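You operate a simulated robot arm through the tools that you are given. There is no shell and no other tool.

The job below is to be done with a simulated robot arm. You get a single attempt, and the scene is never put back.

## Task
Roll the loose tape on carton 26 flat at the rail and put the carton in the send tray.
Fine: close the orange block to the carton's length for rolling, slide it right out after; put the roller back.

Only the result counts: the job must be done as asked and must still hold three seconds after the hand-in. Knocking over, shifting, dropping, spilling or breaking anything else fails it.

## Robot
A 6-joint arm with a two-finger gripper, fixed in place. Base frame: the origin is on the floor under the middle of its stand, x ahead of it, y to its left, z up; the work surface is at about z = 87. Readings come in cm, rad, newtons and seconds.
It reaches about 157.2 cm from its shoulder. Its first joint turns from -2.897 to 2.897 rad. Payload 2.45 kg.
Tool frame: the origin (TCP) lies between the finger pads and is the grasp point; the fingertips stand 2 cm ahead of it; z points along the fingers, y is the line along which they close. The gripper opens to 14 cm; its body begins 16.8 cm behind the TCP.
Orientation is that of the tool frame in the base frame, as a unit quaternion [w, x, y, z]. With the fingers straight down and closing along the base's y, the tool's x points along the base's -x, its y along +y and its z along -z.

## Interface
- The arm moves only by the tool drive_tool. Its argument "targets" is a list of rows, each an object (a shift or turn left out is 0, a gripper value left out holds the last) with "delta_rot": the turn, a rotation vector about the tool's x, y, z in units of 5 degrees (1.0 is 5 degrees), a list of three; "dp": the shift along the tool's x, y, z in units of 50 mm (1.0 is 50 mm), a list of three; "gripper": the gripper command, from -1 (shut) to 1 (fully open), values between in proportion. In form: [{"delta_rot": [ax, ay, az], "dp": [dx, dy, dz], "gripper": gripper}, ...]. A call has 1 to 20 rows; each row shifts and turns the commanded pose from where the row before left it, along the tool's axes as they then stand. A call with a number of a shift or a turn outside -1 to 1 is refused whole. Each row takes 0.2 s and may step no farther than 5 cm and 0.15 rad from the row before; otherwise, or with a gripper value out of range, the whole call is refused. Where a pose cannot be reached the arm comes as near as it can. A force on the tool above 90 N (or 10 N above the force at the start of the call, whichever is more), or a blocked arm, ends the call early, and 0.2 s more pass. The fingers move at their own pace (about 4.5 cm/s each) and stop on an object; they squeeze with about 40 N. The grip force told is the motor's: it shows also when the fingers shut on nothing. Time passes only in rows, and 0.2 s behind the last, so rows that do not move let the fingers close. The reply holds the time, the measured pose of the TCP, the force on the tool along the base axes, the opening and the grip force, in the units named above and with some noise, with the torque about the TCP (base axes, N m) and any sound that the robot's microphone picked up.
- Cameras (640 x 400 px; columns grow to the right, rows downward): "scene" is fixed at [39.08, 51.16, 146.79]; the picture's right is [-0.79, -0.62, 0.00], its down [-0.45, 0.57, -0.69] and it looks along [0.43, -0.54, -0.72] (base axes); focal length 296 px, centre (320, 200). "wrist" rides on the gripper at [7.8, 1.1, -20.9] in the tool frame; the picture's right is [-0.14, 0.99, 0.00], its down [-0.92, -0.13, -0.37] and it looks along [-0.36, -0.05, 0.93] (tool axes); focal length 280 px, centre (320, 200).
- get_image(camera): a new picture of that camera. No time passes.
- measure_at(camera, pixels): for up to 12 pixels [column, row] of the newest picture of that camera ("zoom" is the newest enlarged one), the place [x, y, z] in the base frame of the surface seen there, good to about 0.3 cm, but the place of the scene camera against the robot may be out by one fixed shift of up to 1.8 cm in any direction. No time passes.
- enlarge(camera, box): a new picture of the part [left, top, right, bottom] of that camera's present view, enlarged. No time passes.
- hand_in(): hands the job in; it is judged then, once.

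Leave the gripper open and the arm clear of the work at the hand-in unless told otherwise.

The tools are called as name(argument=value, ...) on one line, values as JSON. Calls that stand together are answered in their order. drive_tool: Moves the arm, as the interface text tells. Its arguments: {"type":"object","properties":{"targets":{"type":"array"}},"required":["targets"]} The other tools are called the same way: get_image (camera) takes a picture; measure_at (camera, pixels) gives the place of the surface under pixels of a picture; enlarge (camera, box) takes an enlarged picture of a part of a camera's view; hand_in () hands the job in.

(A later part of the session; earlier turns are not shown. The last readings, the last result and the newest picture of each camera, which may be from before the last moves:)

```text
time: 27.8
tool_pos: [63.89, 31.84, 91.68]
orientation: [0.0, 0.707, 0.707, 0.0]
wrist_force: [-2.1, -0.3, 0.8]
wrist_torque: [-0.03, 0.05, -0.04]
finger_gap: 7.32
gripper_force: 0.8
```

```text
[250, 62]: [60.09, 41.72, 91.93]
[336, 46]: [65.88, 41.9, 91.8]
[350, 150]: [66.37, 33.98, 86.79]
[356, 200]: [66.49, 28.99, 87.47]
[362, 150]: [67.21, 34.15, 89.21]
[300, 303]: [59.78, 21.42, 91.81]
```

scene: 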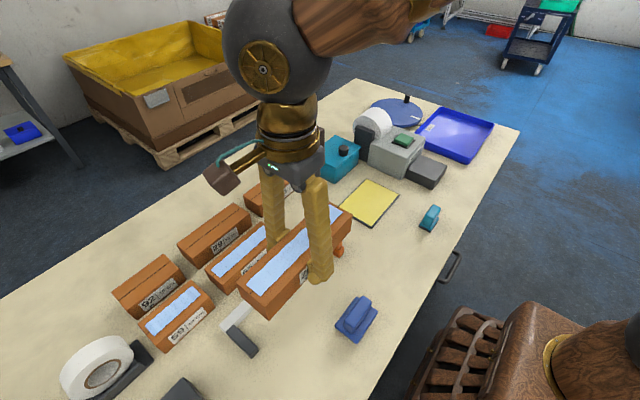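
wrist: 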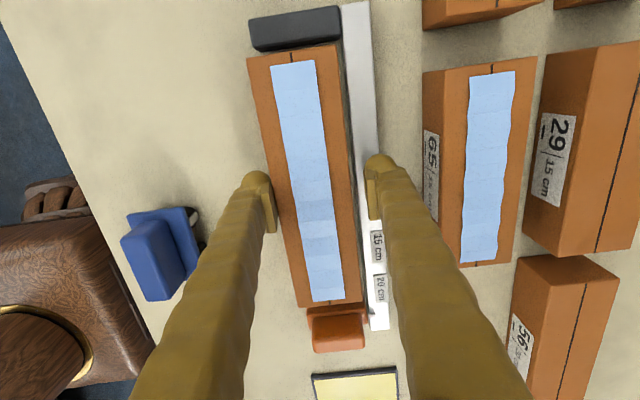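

Back face was at about 65.9 before these steps. I'll push on in small steps until the force rises clearly.

drive_tool(targets=[{"dp": [0, 0.03, 0]}, {"dp": [0, 0.03, 0]}, {"dp": [0, 0, 0]}])

get_image(camera="wrist")

```text
time: 28.6
tool_pos: [64.11, 31.77, 91.75]
orientation: [0.001, 0.707, 0.707, 0.001]
wrist_force: [-6.5, 2.5, -0.3]
wrist_torque: [0.04, 0.06, -0.12]
finger_gap: 7.66
gripper_force: 3.2
```

```text
taken
```

wrist: 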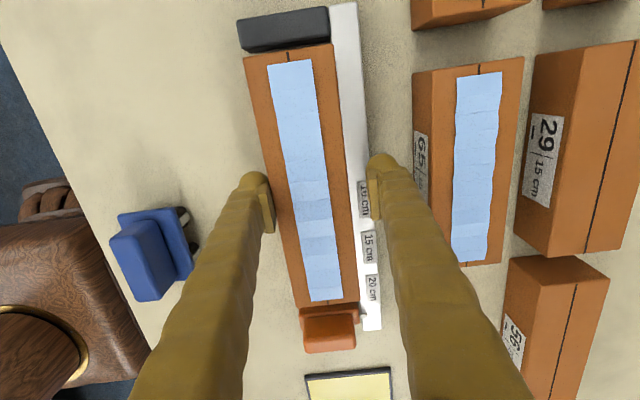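

The force rose to 6.5 N, so carton 26 is flush against the rail. I'll back off slightly, raise the hand, and look at the orange block closely.

drive_tool(targets=[{"dp": [0, -0.08, 0], "gripper": 0.07}, {"dp": [0, 0, 0]}, {"dp": [0, 0, -0.4]}, {"dp": [0, 0, -0.8]}, {"dp": [0, 0, -0.8]}, {"dp": [-0.5, 0, -0.4]}, {"dp": [-0.5, 0, 0]}, {"dp": [0, 0, 0]}])

get_image(camera="wrist")

enlarge(camera="scene", box=[210, 200, 390, 350])

```text
time: 30.4
tool_pos: [63.88, 26.74, 103.66]
orientation: [0.0, 0.707, 0.707, 0.0]
wrist_force: [-0.3, -0.4, -0.1]
wrist_torque: [-0.01, 0.04, 0.01]
finger_gap: 7.5
gripper_force: 0.0
```

```text
taken
```

wrist: 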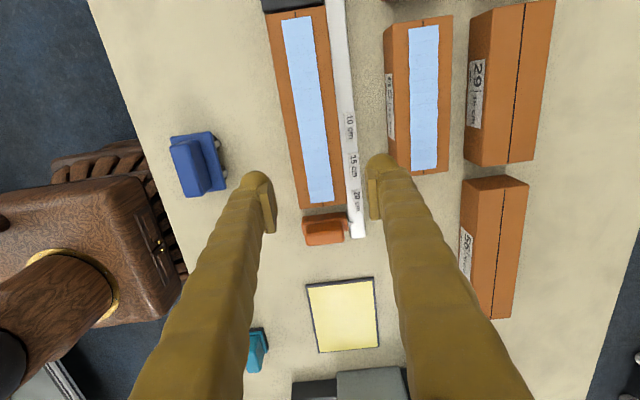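

```text
2.67 times, centred on (300, 275) of scene
```

zoom: 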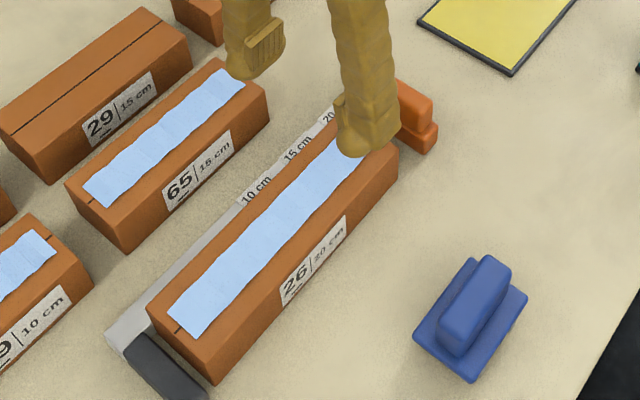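

The carton lies along the rail. I'll zoom on the orange block in the wrist view and measure its faces.

enlarge(camera="wrist", box=[285, 180, 385, 260])

measure_at(camera="wrist", pixels=[[305, 222], [345, 215], [308, 243], [345, 238], [325, 235], [325, 218], [325, 214], [348, 225], [303, 207], [340, 203], [268, 16], [325, 8]])

```text
5.00 times, centred on (335, 220) of wrist
```

zoom: 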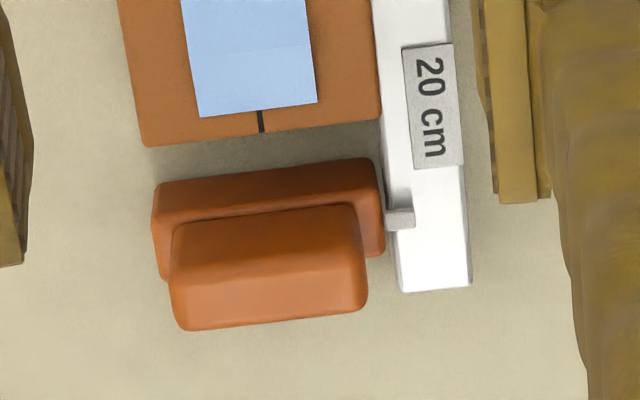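

```text
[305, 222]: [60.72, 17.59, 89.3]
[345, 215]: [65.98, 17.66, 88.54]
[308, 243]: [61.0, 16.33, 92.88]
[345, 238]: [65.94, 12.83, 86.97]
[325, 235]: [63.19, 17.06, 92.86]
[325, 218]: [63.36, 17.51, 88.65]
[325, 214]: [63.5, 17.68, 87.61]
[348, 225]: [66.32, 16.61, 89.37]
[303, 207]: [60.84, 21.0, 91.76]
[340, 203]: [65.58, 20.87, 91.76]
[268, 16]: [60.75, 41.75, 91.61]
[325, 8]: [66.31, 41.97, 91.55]
```

The block has a base (x≈60.5–66) with a raised handle bar on top (z up to 92.9) and a pointer on the scale. I'll get the camera more directly above it for precise geometry.

drive_tool(targets=[{"dp": [-0.7, 0, 0]}, {"dp": [-0.7, 0, 0]}, {"dp": [-0.7, 0, 0]}, {"dp": [-0.7, 0, 0]}, {"dp": [0, 0, 0]}])

get_image(camera="wrist")

enlarge(camera="wrist", box=[240, 20, 400, 140])

```text
time: 31.6
tool_pos: [63.86, 12.79, 103.62]
orientation: [0.0, 0.707, 0.707, 0.0]
wrist_force: [0.5, 0.6, 0.3]
wrist_torque: [-0.02, 0.0, 0.02]
finger_gap: 7.49
gripper_force: 0.1
```

```text
taken
```

wrist: 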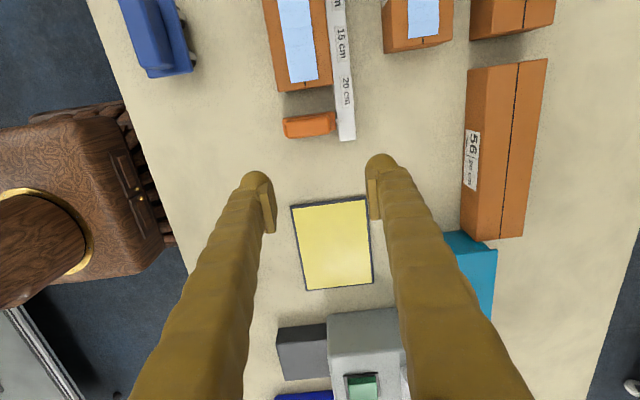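

```text
3.33 times, centred on (320, 80) of wrist
```

zoom: 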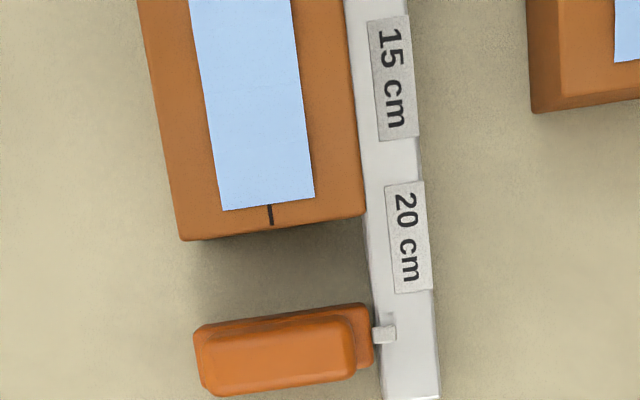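

measure_at(camera="zoom", pixels=[[205, 325], [330, 307], [368, 310], [350, 355], [215, 390], [345, 375], [275, 352], [365, 350], [385, 335], [405, 240], [185, 237], [360, 210]])

measure_at(camera="zoom", pixels=[[280, 318], [280, 325], [280, 335], [280, 380], [280, 390], [410, 395], [425, 395], [390, 75], [375, 250], [225, 208], [313, 196], [270, 235]])

```text
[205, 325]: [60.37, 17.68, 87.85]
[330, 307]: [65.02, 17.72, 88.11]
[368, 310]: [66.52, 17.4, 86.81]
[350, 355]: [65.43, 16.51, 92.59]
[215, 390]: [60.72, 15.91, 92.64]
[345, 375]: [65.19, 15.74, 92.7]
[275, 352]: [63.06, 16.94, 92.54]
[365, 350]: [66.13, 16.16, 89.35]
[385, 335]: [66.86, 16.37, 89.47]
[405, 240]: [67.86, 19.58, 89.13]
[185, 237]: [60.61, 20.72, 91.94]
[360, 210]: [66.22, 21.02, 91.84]
```

```text
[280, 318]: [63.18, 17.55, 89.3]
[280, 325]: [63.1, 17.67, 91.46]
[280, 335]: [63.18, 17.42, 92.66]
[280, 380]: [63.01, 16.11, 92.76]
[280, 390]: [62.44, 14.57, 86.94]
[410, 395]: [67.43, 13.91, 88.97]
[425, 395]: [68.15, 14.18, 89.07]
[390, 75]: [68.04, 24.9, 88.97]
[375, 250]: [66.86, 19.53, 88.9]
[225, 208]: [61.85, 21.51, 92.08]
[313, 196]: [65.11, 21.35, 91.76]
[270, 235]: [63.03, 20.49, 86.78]
```

The block's inner face is at y≈17.7, its outer face at about 15.4, and the carton's end at about 20.6. I'll push the block in with closed fingers from its outer side, so I'm checking the yellow pad's edge for descent room.

measure_at(camera="wrist", pixels=[[292, 206], [330, 200], [365, 195], [330, 205], [268, 195], [258, 172], [375, 190]])

drive_tool(targets=[{"dp": [-0.1, -0.13, 0], "gripper": -1}, {"dp": [0, 0, 0]}, {"dp": [0, 0, 0]}, {"dp": [0, 0, 0]}, {"dp": [0, 0, 0]}])

get_image(camera="wrist")

```text
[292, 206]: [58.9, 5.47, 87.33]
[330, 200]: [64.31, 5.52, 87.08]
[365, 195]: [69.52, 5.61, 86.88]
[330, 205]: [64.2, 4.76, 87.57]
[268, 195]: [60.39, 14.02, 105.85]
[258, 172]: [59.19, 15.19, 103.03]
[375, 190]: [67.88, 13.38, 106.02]
```

```text
time: 32.8
tool_pos: [63.16, 12.27, 103.66]
orientation: [0.0, 0.707, 0.708, 0.001]
wrist_force: [0.2, 0.3, -0.4]
wrist_torque: [0.0, 0.01, -0.02]
finger_gap: 0.02
gripper_force: 24.0
```

```text
taken
```

wrist: 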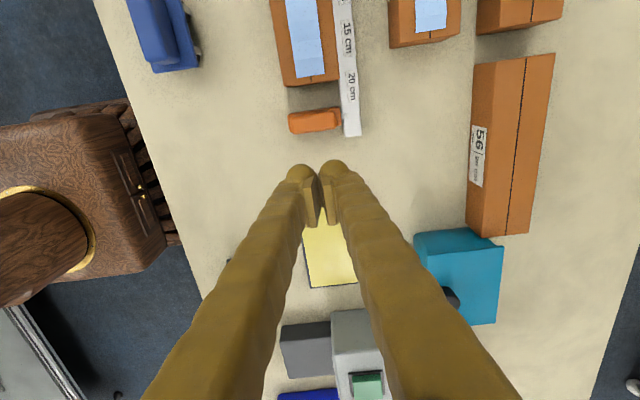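

Fingers are closed and the pad edge is far enough at y≈5.6. I'll shift slightly to y≈11.4 and descend to z≈90.4 behind the block.

drive_tool(targets=[{"dp": [-0.17, 0, 0]}, {"dp": [0, 0, 0.7]}, {"dp": [0, 0, 0.7]}, {"dp": [0, 0, 0.7]}, {"dp": [0, 0, 0.4]}, {"dp": [0, 0, 0.15]}, {"dp": [0, 0, 0]}])

get_image(camera="wrist")

enlarge(camera="scene", box=[210, 180, 390, 330])

```text
time: 34.4
tool_pos: [63.07, 11.52, 90.58]
orientation: [-0.001, 0.707, 0.707, 0.001]
wrist_force: [-0.3, 0.4, 0.5]
wrist_torque: [-0.03, -0.01, 0.01]
finger_gap: 0.01
gripper_force: 29.2
```

```text
taken
```

wrist: 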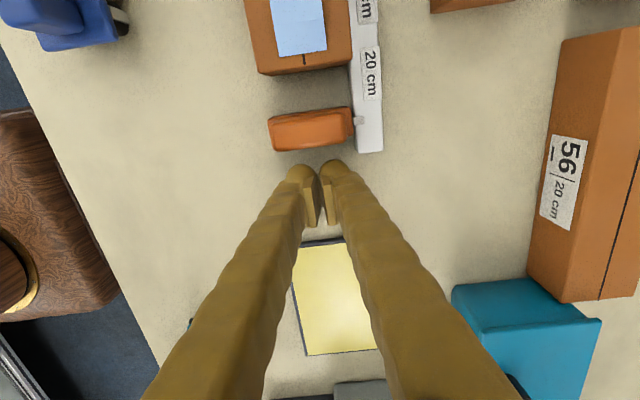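

```text
2.67 times, centred on (300, 255) of scene
```

zoom: 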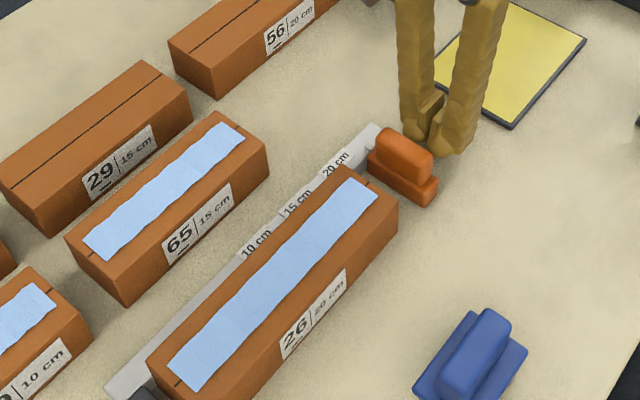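

Fingers are behind the block. I'll push it in the +y direction, 3.5 cm first, and check force and motion.

drive_tool(targets=[{"dp": [0.14, 0, 0]}, {"dp": [0.14, 0, 0]}, {"dp": [0.14, 0, 0]}, {"dp": [0.14, 0, 0]}, {"dp": [0.14, 0, 0]}, {"dp": [0, 0, 0]}])

get_image(camera="wrist")

```text
time: 35.8
tool_pos: [63.02, 15.06, 90.41]
orientation: [0.0, 0.707, 0.707, -0.001]
wrist_force: [-0.8, -1.7, -0.1]
wrist_torque: [-0.02, 0.0, -0.02]
finger_gap: 0.6
gripper_force: 29.0
```

```text
taken
```

wrist: 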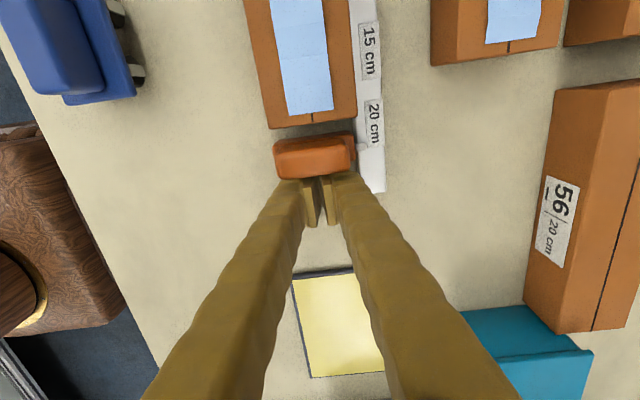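

The block slides with about 2 N. I'll keep pushing in small steps.

drive_tool(targets=[{"dp": [0.08, 0, 0]}, {"dp": [0.08, 0, 0]}, {"dp": [0.08, 0, 0]}, {"dp": [0, 0, 0]}])

get_image(camera="wrist")

```text
time: 36.8
tool_pos: [63.04, 16.12, 90.45]
orientation: [0.0, 0.707, 0.707, 0.0]
wrist_force: [0.4, 0.8, 0.0]
wrist_torque: [0.0, 0.03, -0.01]
finger_gap: 0.01
gripper_force: 29.3
```

```text
taken
```

wrist: 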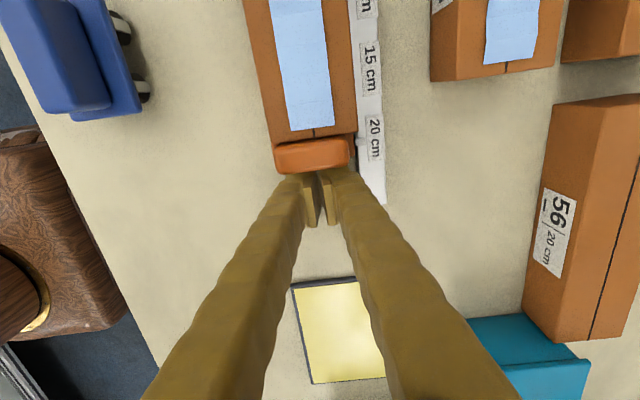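

enlarge(camera="wrist", box=[240, 80, 400, 200])

enlarge(camera="scene", box=[210, 200, 390, 350])

measure_at(camera="wrist", pixels=[[310, 145], [310, 165], [310, 133], [262, 130], [362, 142], [375, 138], [370, 70], [305, 5]])

```text
3.33 times, centred on (320, 140) of wrist
```

zoom: 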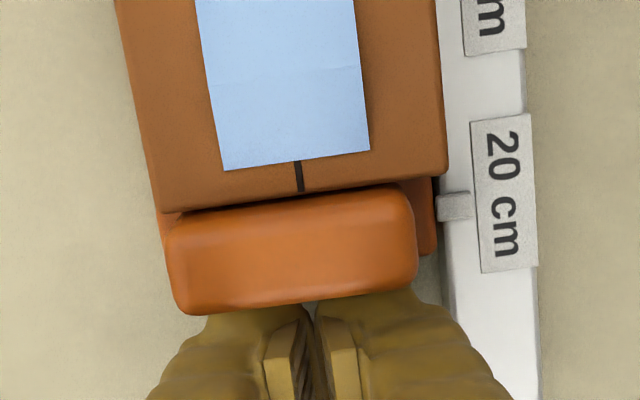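

```text
2.67 times, centred on (300, 275) of scene
```

zoom: 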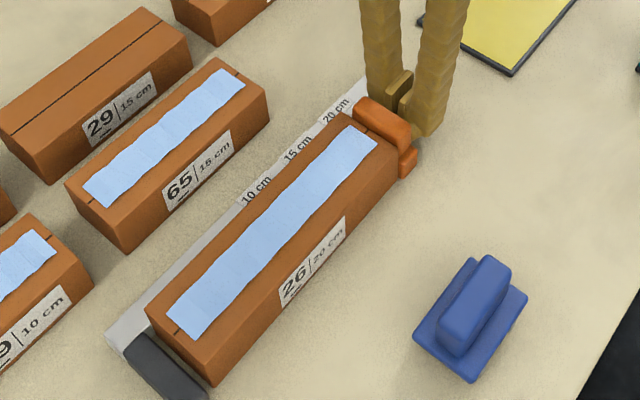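

```text
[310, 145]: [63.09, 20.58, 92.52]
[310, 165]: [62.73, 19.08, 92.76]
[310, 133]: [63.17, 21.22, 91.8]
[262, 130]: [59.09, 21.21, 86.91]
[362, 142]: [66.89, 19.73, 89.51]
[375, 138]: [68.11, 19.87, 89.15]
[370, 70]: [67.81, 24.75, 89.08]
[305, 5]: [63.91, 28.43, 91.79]
```

The block now touches the carton, and the pointer is near the middle of the "20 cm" mark. A small gap to the stop may remain, so I'll keep pushing gently until the force rises.

drive_tool(targets=[{"dp": [0.05, 0, 0]}, {"dp": [0.05, 0, 0]}, {"dp": [0, 0, 0]}])

get_image(camera="wrist")

enlarge(camera="scene", box=[210, 240, 330, 360])

```text
time: 37.6
tool_pos: [63.11, 16.72, 90.37]
orientation: [0.0, 0.707, 0.707, 0.0]
wrist_force: [-0.2, -4.9, 1.8]
wrist_torque: [-0.01, -0.01, 0.01]
finger_gap: 0.61
gripper_force: 29.8
```

```text
taken
```

wrist: 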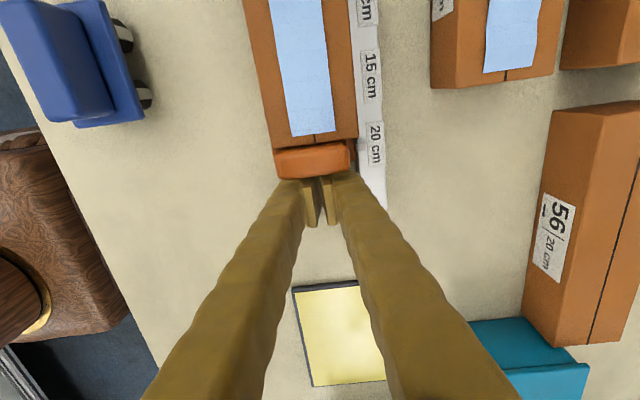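

```text
3.33 times, centred on (270, 300) of scene
```

zoom: 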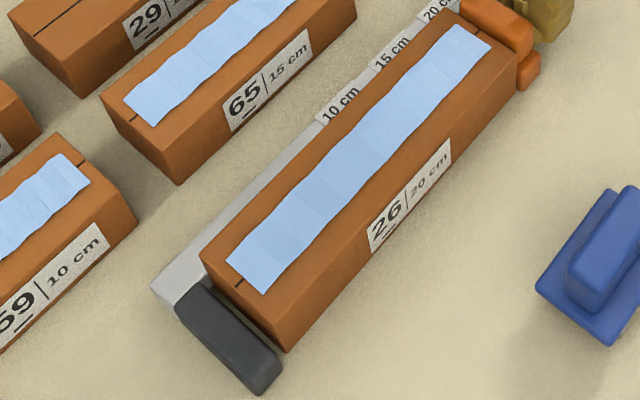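

Force is 4.9 N, still sliding probably. I'll continue with 0.25 cm steps.

drive_tool(targets=[{"dp": [0.05, 0, 0]}, {"dp": [0.05, 0, 0]}, {"dp": [0, 0, 0]}])

enlarge(camera="wrist", box=[240, 80, 400, 200])

enlarge(camera="scene", box=[210, 280, 330, 360])

```text
time: 38.4
tool_pos: [63.18, 17.2, 90.32]
orientation: [0.001, 0.707, 0.707, 0.0]
wrist_force: [0.0, -4.6, 0.8]
wrist_torque: [-0.03, -0.01, 0.03]
finger_gap: 0.59
gripper_force: 29.6
```

```text
3.33 times, centred on (320, 140) of wrist
```

zoom: 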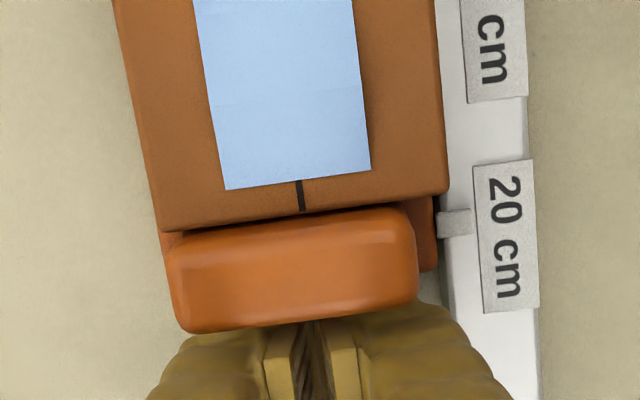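

```text
5.00 times, centred on (270, 320) of scene
```

zoom: 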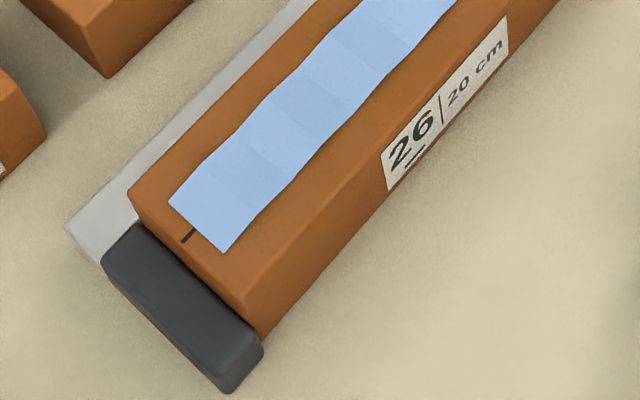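

It looks nearly at the stop now, still at only 4.6 N. A few more tiny steps.

drive_tool(targets=[{"dp": [0.04, 0, 0]}, {"dp": [0.03, 0, 0]}, {"dp": [0, 0, 0]}])

enlarge(camera="scene", box=[210, 280, 330, 360])

```text
time: 39.2
tool_pos: [63.06, 17.22, 90.41]
orientation: [0.0, 0.707, 0.707, -0.001]
wrist_force: [5.2, -88.9, -0.3]
wrist_torque: [-0.89, -0.07, -0.11]
finger_gap: 0.59
gripper_force: 29.6
```

```text
5.00 times, centred on (270, 320) of scene
```

zoom: 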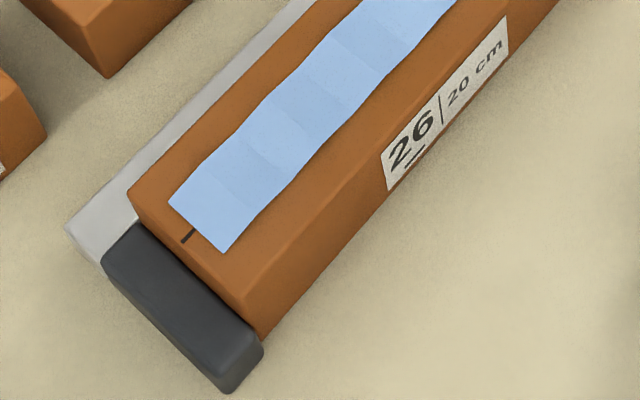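

Hard contact: carton 26 is fully against the stop at 89 N. I'll back off at once, then rise clear.

drive_tool(targets=[{"dp": [-0.1, 0, 0]}, {"dp": [-0.2, 0, 0]}, {"dp": [-0.4, 0, 0]}, {"dp": [0, 0, -0.6]}, {"dp": [0, 0, -0.8]}, {"dp": [0, 0, -0.8]}, {"dp": [0, 0, 0]}])

get_image(camera="wrist")

enlarge(camera="scene", box=[200, 200, 400, 360])

```text
time: 40.8
tool_pos: [63.12, 14.2, 101.53]
orientation: [0.0, 0.707, 0.707, 0.0]
wrist_force: [-0.5, -0.1, -0.3]
wrist_torque: [0.02, -0.01, 0.01]
finger_gap: 0.01
gripper_force: 29.5
```

```text
taken
```

wrist: 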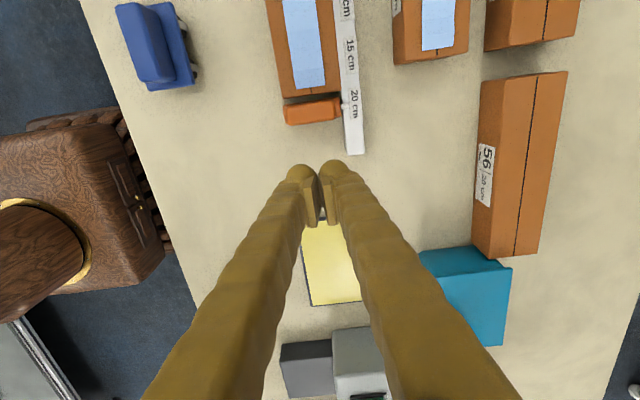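

```text
2.50 times, centred on (300, 280) of scene
```

zoom: 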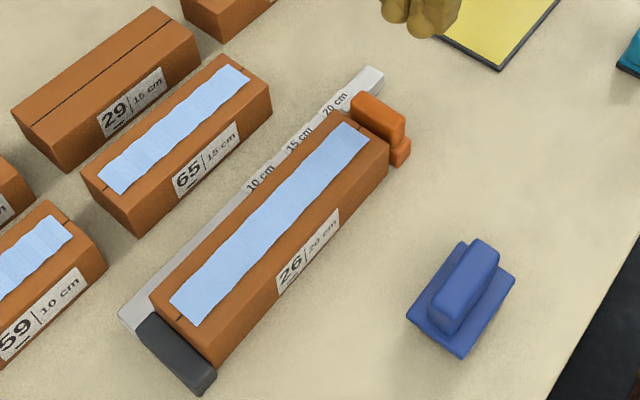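

The carton is clamped between block and stop. Next is the roller: I'll move above it at about (48.3, 28.2) with the gripper at 6 cm.

drive_tool(targets=[{"dp": [0.552, -0.592, 0], "gripper": -0.14}, {"dp": [0.552, -0.592, 0]}, {"dp": [0.552, -0.592, 0]}, {"dp": [0.552, -0.592, 0]}, {"dp": [0.552, -0.592, 0]}, {"dp": [0, 0, 0]}, {"dp": [0, 0, 0]}])

get_image(camera="wrist")

enlarge(camera="wrist", box=[260, 100, 380, 220])

```text
time: 42.4
tool_pos: [48.66, 27.78, 101.61]
orientation: [0.0, 0.706, 0.708, 0.0]
wrist_force: [-0.3, -0.7, 0.0]
wrist_torque: [0.05, -0.01, -0.01]
finger_gap: 6.02
gripper_force: 0.0
```

```text
taken
```

wrist: 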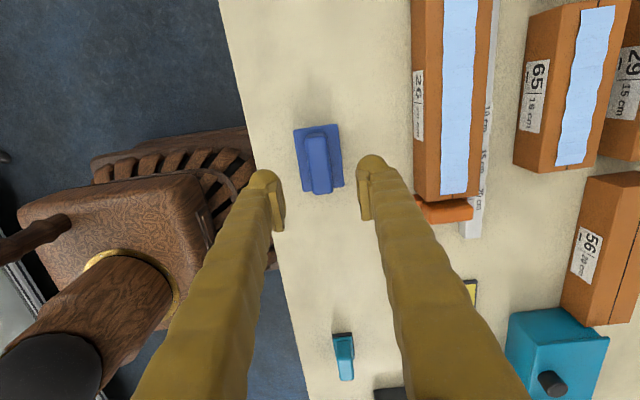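

```text
3.33 times, centred on (320, 160) of wrist
```

zoom: 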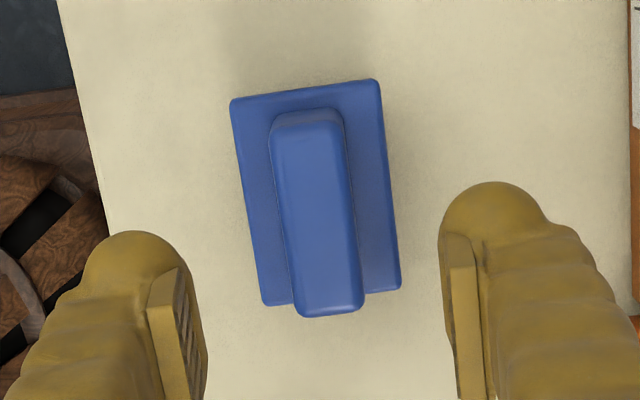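

measure_at(camera="zoom", pixels=[[232, 102], [378, 82], [265, 303], [398, 288], [276, 130], [342, 125], [295, 305], [360, 300], [310, 150], [330, 300], [310, 215], [318, 313]])

measure_at(camera="wrist", pixels=[[416, 195], [467, 198], [442, 192], [467, 190], [443, 5], [476, 5], [413, 5], [420, 205], [430, 205], [455, 100], [445, 210], [470, 205]])

```text
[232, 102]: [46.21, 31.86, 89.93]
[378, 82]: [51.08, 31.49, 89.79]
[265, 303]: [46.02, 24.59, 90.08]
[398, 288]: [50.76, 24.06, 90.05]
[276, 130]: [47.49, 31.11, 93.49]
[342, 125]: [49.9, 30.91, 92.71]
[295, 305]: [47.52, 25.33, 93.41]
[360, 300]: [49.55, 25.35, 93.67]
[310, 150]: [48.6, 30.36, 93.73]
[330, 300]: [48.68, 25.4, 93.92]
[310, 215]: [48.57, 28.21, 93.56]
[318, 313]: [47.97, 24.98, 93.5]
```

```text
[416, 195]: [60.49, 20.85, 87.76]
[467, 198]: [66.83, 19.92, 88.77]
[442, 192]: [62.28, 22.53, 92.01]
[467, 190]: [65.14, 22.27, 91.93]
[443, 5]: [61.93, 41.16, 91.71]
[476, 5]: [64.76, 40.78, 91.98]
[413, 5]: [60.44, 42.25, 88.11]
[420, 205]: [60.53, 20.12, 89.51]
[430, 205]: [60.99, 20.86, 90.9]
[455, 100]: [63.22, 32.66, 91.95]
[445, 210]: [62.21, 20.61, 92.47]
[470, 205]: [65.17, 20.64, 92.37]
```

Roller: plate centre about (48.5, 28.0) at z≈90, handle x 47.5–49.7, top z≈93.6. I'll go down to z≈92.5, so the tips are just above the plate, and grip the handle.

drive_tool(targets=[{"dp": [0.04, -0.02, 0.4]}, {"dp": [0, 0, 0.6]}, {"dp": [0, 0, 0.5]}, {"dp": [0, 0, 0.3]}, {"dp": [0, 0, 0]}, {"dp": [0, 0, 0]}])

get_image(camera="wrist")

enlarge(camera="scene", box=[290, 240, 430, 350])

```text
time: 43.8
tool_pos: [48.13, 28.07, 92.38]
orientation: [0.0, 0.707, 0.708, 0.0]
wrist_force: [-0.8, 0.2, -0.2]
wrist_torque: [0.02, 0.02, -0.01]
finger_gap: 6.01
gripper_force: 0.0
```

```text
taken
```

wrist: 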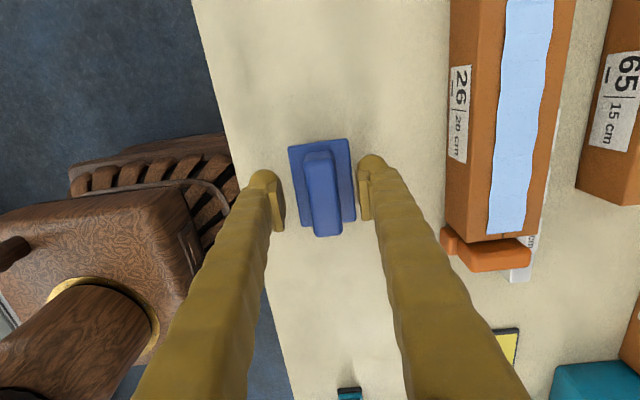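

```text
3.64 times, centred on (360, 295) of scene
```

zoom: 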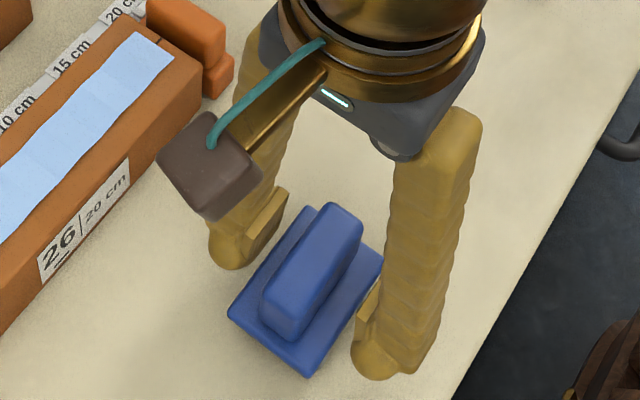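

The reading shows x=48.13, a bit less than commanded. I'll remeasure the handle to centre the fingers before closing.

measure_at(camera="wrist", pixels=[[305, 170], [331, 165], [314, 230], [340, 225], [318, 180], [325, 215], [290, 150], [349, 142], [302, 222], [355, 215]])

drive_tool(targets=[{"dp": [0, 0, 0]}])

```text
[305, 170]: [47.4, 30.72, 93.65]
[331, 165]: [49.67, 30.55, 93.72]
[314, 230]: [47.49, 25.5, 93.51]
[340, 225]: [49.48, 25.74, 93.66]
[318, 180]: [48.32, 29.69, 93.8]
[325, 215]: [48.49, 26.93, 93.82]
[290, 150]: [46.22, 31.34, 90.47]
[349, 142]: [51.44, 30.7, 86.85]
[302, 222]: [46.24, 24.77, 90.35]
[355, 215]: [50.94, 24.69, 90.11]
```

```text
time: 44.2
tool_pos: [48.13, 28.09, 92.49]
orientation: [0.0, 0.707, 0.707, 0.0]
wrist_force: [0.6, -0.2, 0.4]
wrist_torque: [0.02, 0.01, 0.0]
finger_gap: 6.0
gripper_force: 0.1
```

The handle centre is at x≈48.5 and the plate top at about 90.3. I'll shift +0.35 cm in x, rise 0.25 cm, then close on the handle.

drive_tool(targets=[{"dp": [0, 0.07, -0.05]}, {"dp": [0, 0, 0]}, {"dp": [0, 0, 0], "gripper": -1}, {"dp": [0, 0, 0]}, {"dp": [0, 0, 0]}, {"dp": [0, 0, 0]}, {"dp": [0, 0, 0]}])

get_image(camera="wrist")

```text
time: 45.8
tool_pos: [48.48, 27.88, 92.68]
orientation: [0.0, 0.707, 0.707, -0.001]
wrist_force: [-0.6, -0.6, 0.5]
wrist_torque: [-0.02, -0.02, 0.02]
finger_gap: 2.25
gripper_force: 39.9
```

```text
taken
```

wrist: 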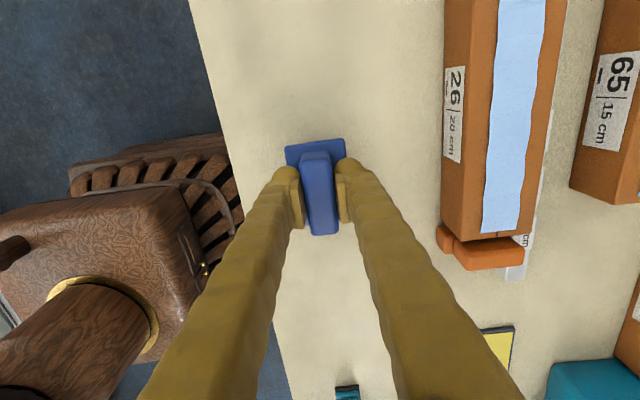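

Handle gripped: 2.25 cm, 39.9 N, at TCP (48.48, 27.9, 92.68), which I'll use as the return spot. I'll lift slowly to confirm it holds.

drive_tool(targets=[{"dp": [0, 0, -0.1]}, {"dp": [0, 0, -0.2]}, {"dp": [0, 0, -0.3]}, {"dp": [0, 0, 0]}])

enlarge(camera="scene", box=[290, 230, 430, 350])

get_image(camera="wrist")

```text
time: 46.8
tool_pos: [48.58, 27.91, 95.77]
orientation: [0.0, 0.707, 0.707, 0.0]
wrist_force: [0.8, 0.0, -1.8]
wrist_torque: [-0.02, -0.01, 0.07]
finger_gap: 2.28
gripper_force: 40.0
```

```text
3.33 times, centred on (360, 290) of scene
```

zoom: 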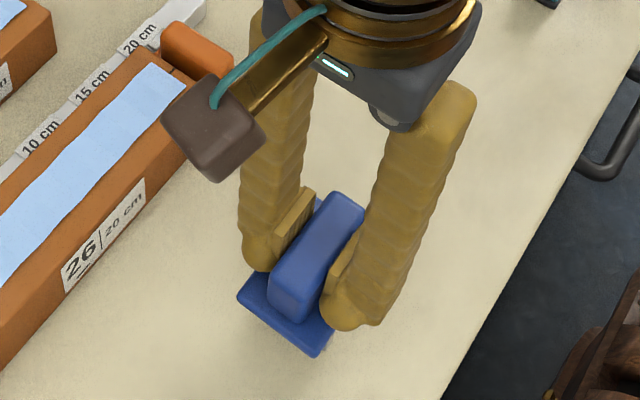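

```text
taken
```

wrist: 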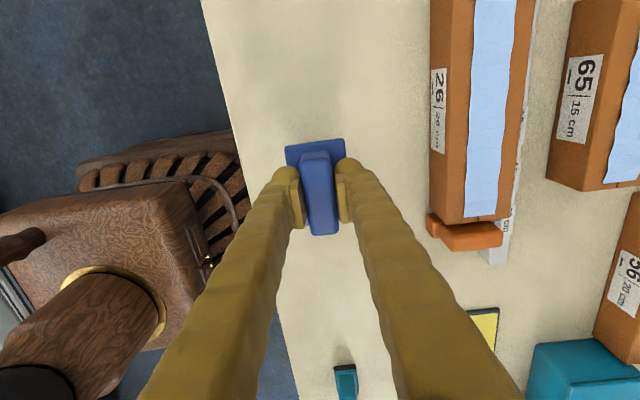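

The roller is held firmly with about 2 N of weight. I'll raise it to z≈108 and move it above the middle of carton 26.

drive_tool(targets=[{"dp": [0, 0, -0.8]}, {"dp": [0, 0, -0.8]}, {"dp": [0, 0, -0.8]}, {"dp": [0.16, 0.6, 0]}, {"dp": [0.16, 0.6, 0]}, {"dp": [0.16, 0.6, 0]}, {"dp": [0.16, 0.6, 0]}, {"dp": [0.16, 0.58, 0]}, {"dp": [0, 0, 0]}, {"dp": [0, 0, 0]}])

get_image(camera="wrist")

get_image(camera="scene")

```text
time: 49.0
tool_pos: [63.38, 31.86, 107.91]
orientation: [0.0, 0.707, 0.707, 0.0]
wrist_force: [-0.3, 0.5, -2.0]
wrist_torque: [-0.02, -0.03, -0.01]
finger_gap: 2.29
gripper_force: 39.8
```

```text
taken
```

wrist: 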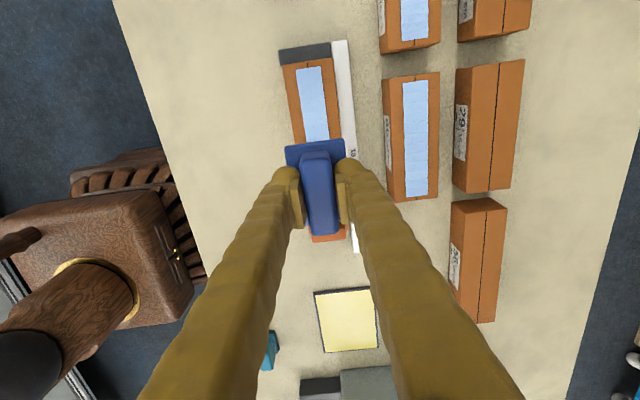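

```text
taken
```

scene: 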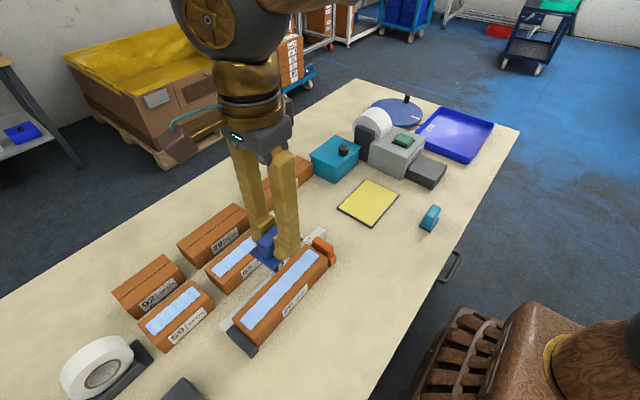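

I'll measure the tape's far end and carton corners in this view, and use the scene camera for the near end.

enlarge(camera="wrist", box=[260, 30, 380, 150])

enlarge(camera="scene", box=[220, 215, 350, 365])

```text
3.33 times, centred on (320, 90) of wrist
```

zoom: 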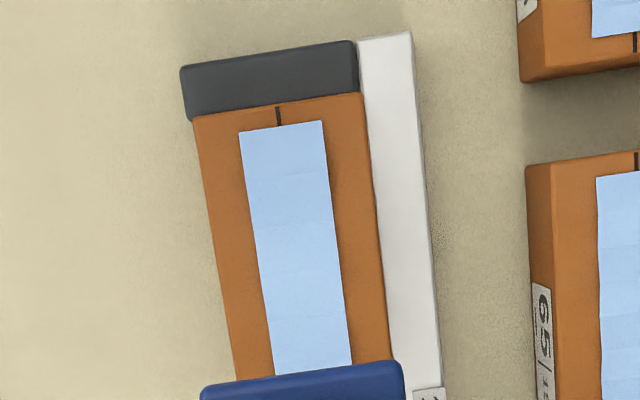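

```text
2.67 times, centred on (285, 290) of scene
```

zoom: 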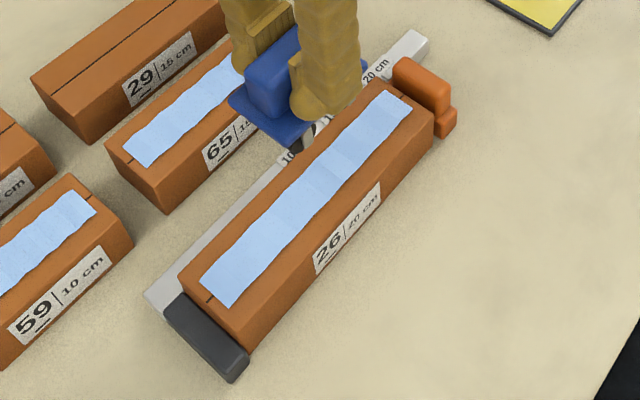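

measure_at(camera="zoom", pixels=[[203, 287], [230, 305], [388, 93], [408, 108], [182, 280], [245, 345], [435, 115], [380, 80], [400, 100], [395, 65], [425, 80], [440, 105]])

enlarge(camera="wrist", box=[260, 30, 380, 150])

```text
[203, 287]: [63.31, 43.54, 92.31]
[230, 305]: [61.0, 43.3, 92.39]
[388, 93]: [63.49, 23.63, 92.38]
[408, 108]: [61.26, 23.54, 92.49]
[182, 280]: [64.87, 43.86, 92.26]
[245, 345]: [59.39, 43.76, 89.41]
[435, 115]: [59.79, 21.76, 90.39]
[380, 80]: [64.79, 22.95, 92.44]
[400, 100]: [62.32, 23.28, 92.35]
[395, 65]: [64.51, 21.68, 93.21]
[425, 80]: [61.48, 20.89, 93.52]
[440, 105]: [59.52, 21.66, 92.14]
```

```text
3.33 times, centred on (320, 90) of wrist
```

zoom: 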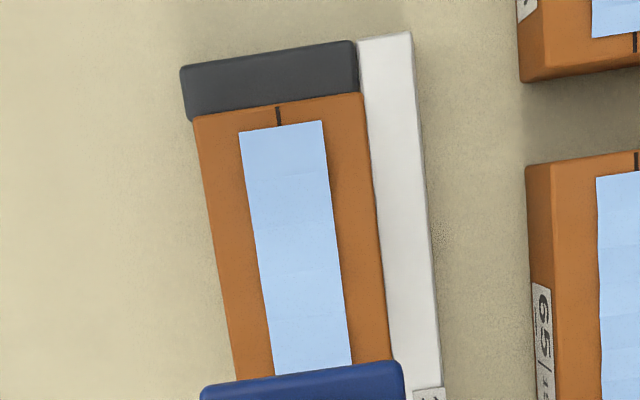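

measure_at(camera="zoom", pixels=[[240, 133], [322, 122], [278, 128], [195, 117], [362, 95], [278, 105], [273, 372], [350, 363], [233, 375], [390, 355], [310, 250]])

```text
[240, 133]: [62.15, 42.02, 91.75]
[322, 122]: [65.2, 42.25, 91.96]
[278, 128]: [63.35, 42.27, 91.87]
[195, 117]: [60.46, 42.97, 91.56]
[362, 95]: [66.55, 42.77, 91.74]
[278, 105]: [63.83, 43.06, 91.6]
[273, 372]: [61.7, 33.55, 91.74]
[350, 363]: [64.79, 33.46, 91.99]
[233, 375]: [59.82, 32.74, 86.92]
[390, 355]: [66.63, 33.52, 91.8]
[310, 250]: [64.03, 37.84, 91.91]
```

The tape runs y≈22.35–42.2 and x≈61.9–65.0, and the orange handle's inner face is at about y 21.5, higher than the carton. With the wheels about ±2 cm from centre, I'll touch down with the roller centre at y≈25 and approach to just above contact first (expected TCP z≈97.5).

drive_tool(targets=[{"dp": [-0.45, 0.024, 0]}, {"dp": [-0.46, 0, 0]}, {"dp": [-0.46, 0, 0]}, {"dp": [0, 0, 0.6]}, {"dp": [0, 0, 0.6]}, {"dp": [0, 0, 0.5]}, {"dp": [0, 0, 0.2]}, {"dp": [0, 0, 0]}, {"dp": [0, 0, 0]}])

get_image(camera="wrist")

enlarge(camera="scene", box=[250, 180, 390, 290])

```text
time: 51.0
tool_pos: [63.7, 25.28, 98.02]
orientation: [0.001, 0.707, 0.707, 0.0]
wrist_force: [0.1, 0.0, -0.1]
wrist_torque: [0.01, -0.04, 0.03]
finger_gap: 2.27
gripper_force: 40.4
```

```text
taken
```

wrist: 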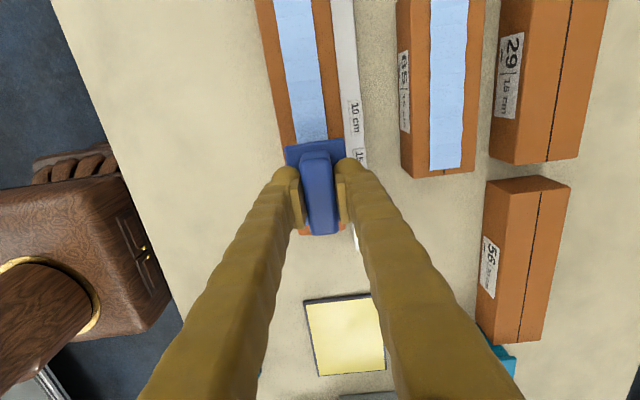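

```text
3.64 times, centred on (320, 235) of scene
```

zoom: 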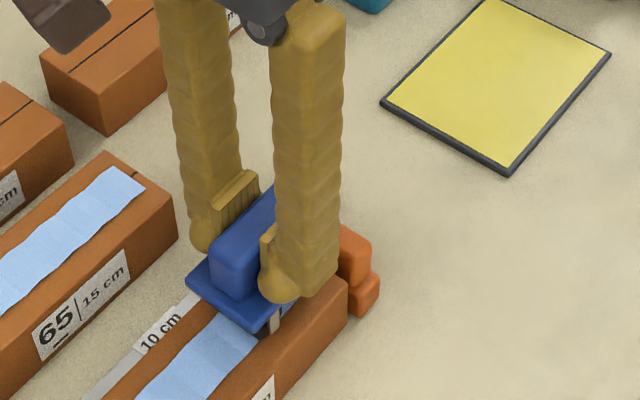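

Force went from −2 to about 0, so the wheels are just touching the tape. I'll press down in tiny steps.

drive_tool(targets=[{"dp": [0, 0, 0.02]}, {"dp": [0, 0, 0.02]}, {"dp": [0, 0, 0]}])

```text
time: 51.8
tool_pos: [63.58, 25.03, 98.02]
orientation: [0.001, 0.707, 0.707, 0.001]
wrist_force: [0.3, -0.3, -1.6]
wrist_torque: [0.0, 0.01, 0.01]
finger_gap: 2.26
gripper_force: 40.4
```

Still free air (−1.6 N). I'll continue lowering in 0.1 cm steps.

drive_tool(targets=[{"dp": [0, 0, 0.02]}, {"dp": [0, 0, 0.02]}, {"dp": [0, 0, 0]}])

enlarge(camera="scene", box=[270, 230, 350, 290])

```text
time: 52.6
tool_pos: [63.61, 25.07, 97.78]
orientation: [0.001, 0.707, 0.707, 0.0]
wrist_force: [0.0, 0.1, -1.1]
wrist_torque: [-0.01, 0.01, 0.0]
finger_gap: 2.27
gripper_force: 39.6
```

```text
6.67 times, centred on (310, 260) of scene
```

zoom: 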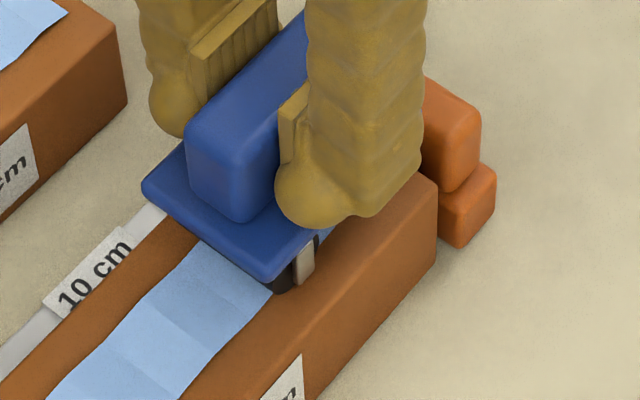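

The wheel is nearly at the tape. More small steps.

drive_tool(targets=[{"dp": [0, 0, 0.02]}, {"dp": [0, 0, 0]}])

drive_tool(targets=[{"dp": [0, 0, 0.02]}, {"dp": [0, 0, 0]}])

```text
time: 53.2
tool_pos: [63.63, 25.17, 97.74]
orientation: [0.0, 0.707, 0.707, 0.0]
wrist_force: [0.3, 0.3, -1.6]
wrist_torque: [0.01, 0.0, -0.03]
finger_gap: 2.28
gripper_force: 40.2
```

```text
time: 53.8
tool_pos: [63.67, 25.21, 97.73]
orientation: [0.001, 0.707, 0.707, 0.0]
wrist_force: [0.3, 0.1, -2.0]
wrist_torque: [0.01, 0.01, -0.01]
finger_gap: 2.28
gripper_force: 40.5
```

drive_tool(targets=[{"dp": [0, 0, 0.02]}, {"dp": [0, 0, 0]}])

drive_tool(targets=[{"dp": [0, 0, 0.02]}, {"dp": [0, 0, 0]}])

```text
time: 54.4
tool_pos: [63.59, 25.14, 97.37]
orientation: [0.001, 0.707, 0.707, 0.001]
wrist_force: [0.0, 0.3, 0.8]
wrist_torque: [0.02, -0.03, -0.01]
finger_gap: 2.27
gripper_force: 40.0
```

```text
time: 55.0
tool_pos: [63.58, 25.22, 97.52]
orientation: [0.0, 0.707, 0.707, 0.001]
wrist_force: [-5.4, 1.1, 22.3]
wrist_torque: [0.02, 0.15, 0.01]
finger_gap: 2.26
gripper_force: 39.9
```

The roller presses with about 22 N, a good rolling pressure. First I'll roll slightly toward the orange block (−0.4 cm) to cover the near tape end, watching the side force.

drive_tool(targets=[{"dp": [-0.03, 0, 0]}, {"dp": [-0.03, 0, 0]}, {"dp": [-0.02, 0, 0]}, {"dp": [0, 0, 0]}])

enlarge(camera="scene", box=[270, 220, 360, 290])

```text
time: 56.0
tool_pos: [63.54, 24.73, 97.53]
orientation: [0.001, 0.707, 0.707, 0.0]
wrist_force: [0.0, -0.3, 29.5]
wrist_torque: [0.03, 0.02, -0.01]
finger_gap: 2.27
gripper_force: 40.1
```

```text
5.71 times, centred on (315, 255) of scene
```

zoom: 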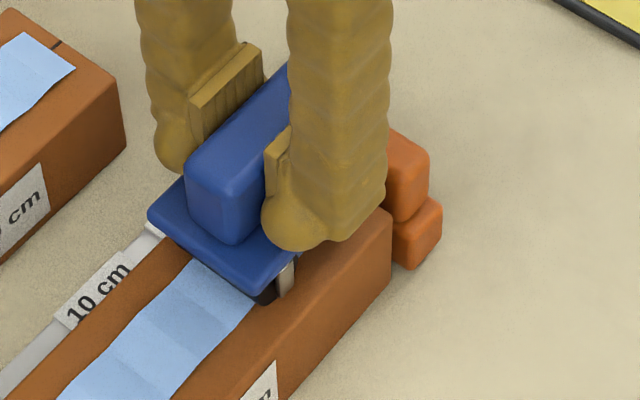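

It rolls freely (fz 29.5, fy≈0). I'll edge a bit nearer to the tape end in 0.1 cm steps, watching for contact with the orange handle.

drive_tool(targets=[{"dp": [-0.02, 0, 0]}, {"dp": [-0.02, 0, 0]}, {"dp": [0, 0, 0]}])

drive_tool(targets=[{"dp": [-0.02, 0, 0]}, {"dp": [-0.01, 0, 0]}, {"dp": [0, 0, 0]}])

```text
time: 56.8
tool_pos: [63.6, 24.6, 97.2]
orientation: [0.0, 0.707, 0.707, 0.0]
wrist_force: [3.6, 0.0, 22.9]
wrist_torque: [0.01, -0.1, -0.02]
finger_gap: 2.27
gripper_force: 40.3
```

```text
time: 57.6
tool_pos: [63.58, 24.42, 97.46]
orientation: [0.0, 0.708, 0.706, -0.001]
wrist_force: [3.8, 0.4, 17.8]
wrist_torque: [0.02, -0.04, 0.0]
finger_gap: 2.27
gripper_force: 39.9
```

No handle contact, and the rear wheel is at the tape end. One more 0.1 cm, then I'll roll in +y for 6 cm at steady depth.

drive_tool(targets=[{"dp": [-0.02, 0, 0]}, {"dp": [0, 0, 0]}, {"dp": [0.1, 0, 0]}, {"dp": [0.1, 0, 0]}, {"dp": [0.1, 0, 0]}, {"dp": [0.1, 0, 0]}, {"dp": [0.1, 0, 0]}, {"dp": [0.1, 0, 0]}, {"dp": [0.1, 0, 0]}, {"dp": [0.1, 0, 0]}])

get_image(camera="wrist")

enlarge(camera="scene", box=[220, 215, 360, 340])

```text
time: 59.8
tool_pos: [63.63, 28.36, 97.45]
orientation: [0.0, 0.707, 0.708, 0.0]
wrist_force: [-3.3, -0.6, 13.9]
wrist_torque: [0.02, 0.01, 0.01]
finger_gap: 2.27
gripper_force: 40.1
```

```text
taken
```

wrist: 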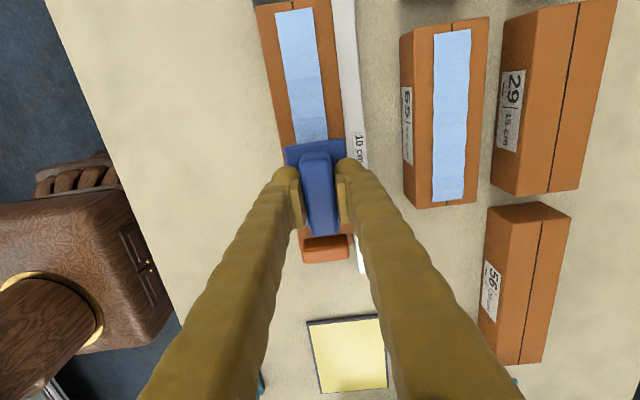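

```text
3.20 times, centred on (290, 278) of scene
```

zoom: 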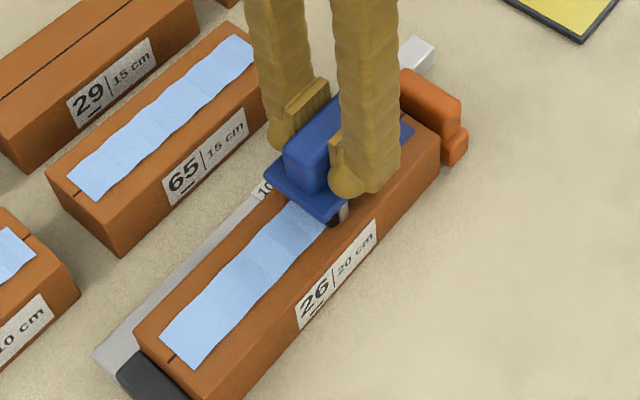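

Rolling works, and the tape behind the roller looks different (flat). The force dropped to 14 N, so I'll add a touch of depth and continue in +y.

drive_tool(targets=[{"dp": [0.1, 0, 0.005]}, {"dp": [0.1, 0, 0]}, {"dp": [0.1, 0, 0]}, {"dp": [0.1, 0, 0]}, {"dp": [0.1, 0, 0]}, {"dp": [0.1, 0, 0]}, {"dp": [0.1, 0, 0]}, {"dp": [0.1, 0, 0]}, {"dp": [0.1, 0, 0]}, {"dp": [0.1, 0, 0]}])

enlarge(camera="scene", box=[220, 215, 360, 340])

```text
time: 62.0
tool_pos: [63.68, 33.35, 97.3]
orientation: [0.0, 0.707, 0.707, 0.0]
wrist_force: [-0.5, -0.9, -0.9]
wrist_torque: [-0.03, -0.01, 0.01]
finger_gap: 2.27
gripper_force: 40.1
```

```text
3.20 times, centred on (290, 278) of scene
```

zoom: 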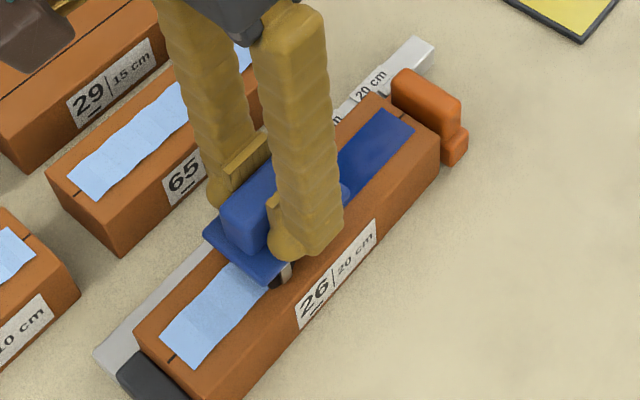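

The rolled tape turns dark blue, flat from the near end, but contact faded to about 0 N here and a pale patch shows behind the roller. I'll press down again to contact, then roll back over that part.

drive_tool(targets=[{"dp": [0, 0, 0.02]}, {"dp": [0, 0, 0]}])

```text
time: 62.6
tool_pos: [63.7, 33.26, 97.35]
orientation: [0.001, 0.707, 0.707, 0.0]
wrist_force: [-5.3, 0.6, 25.4]
wrist_torque: [-0.04, 0.12, 0.01]
finger_gap: 2.28
gripper_force: 40.1
```

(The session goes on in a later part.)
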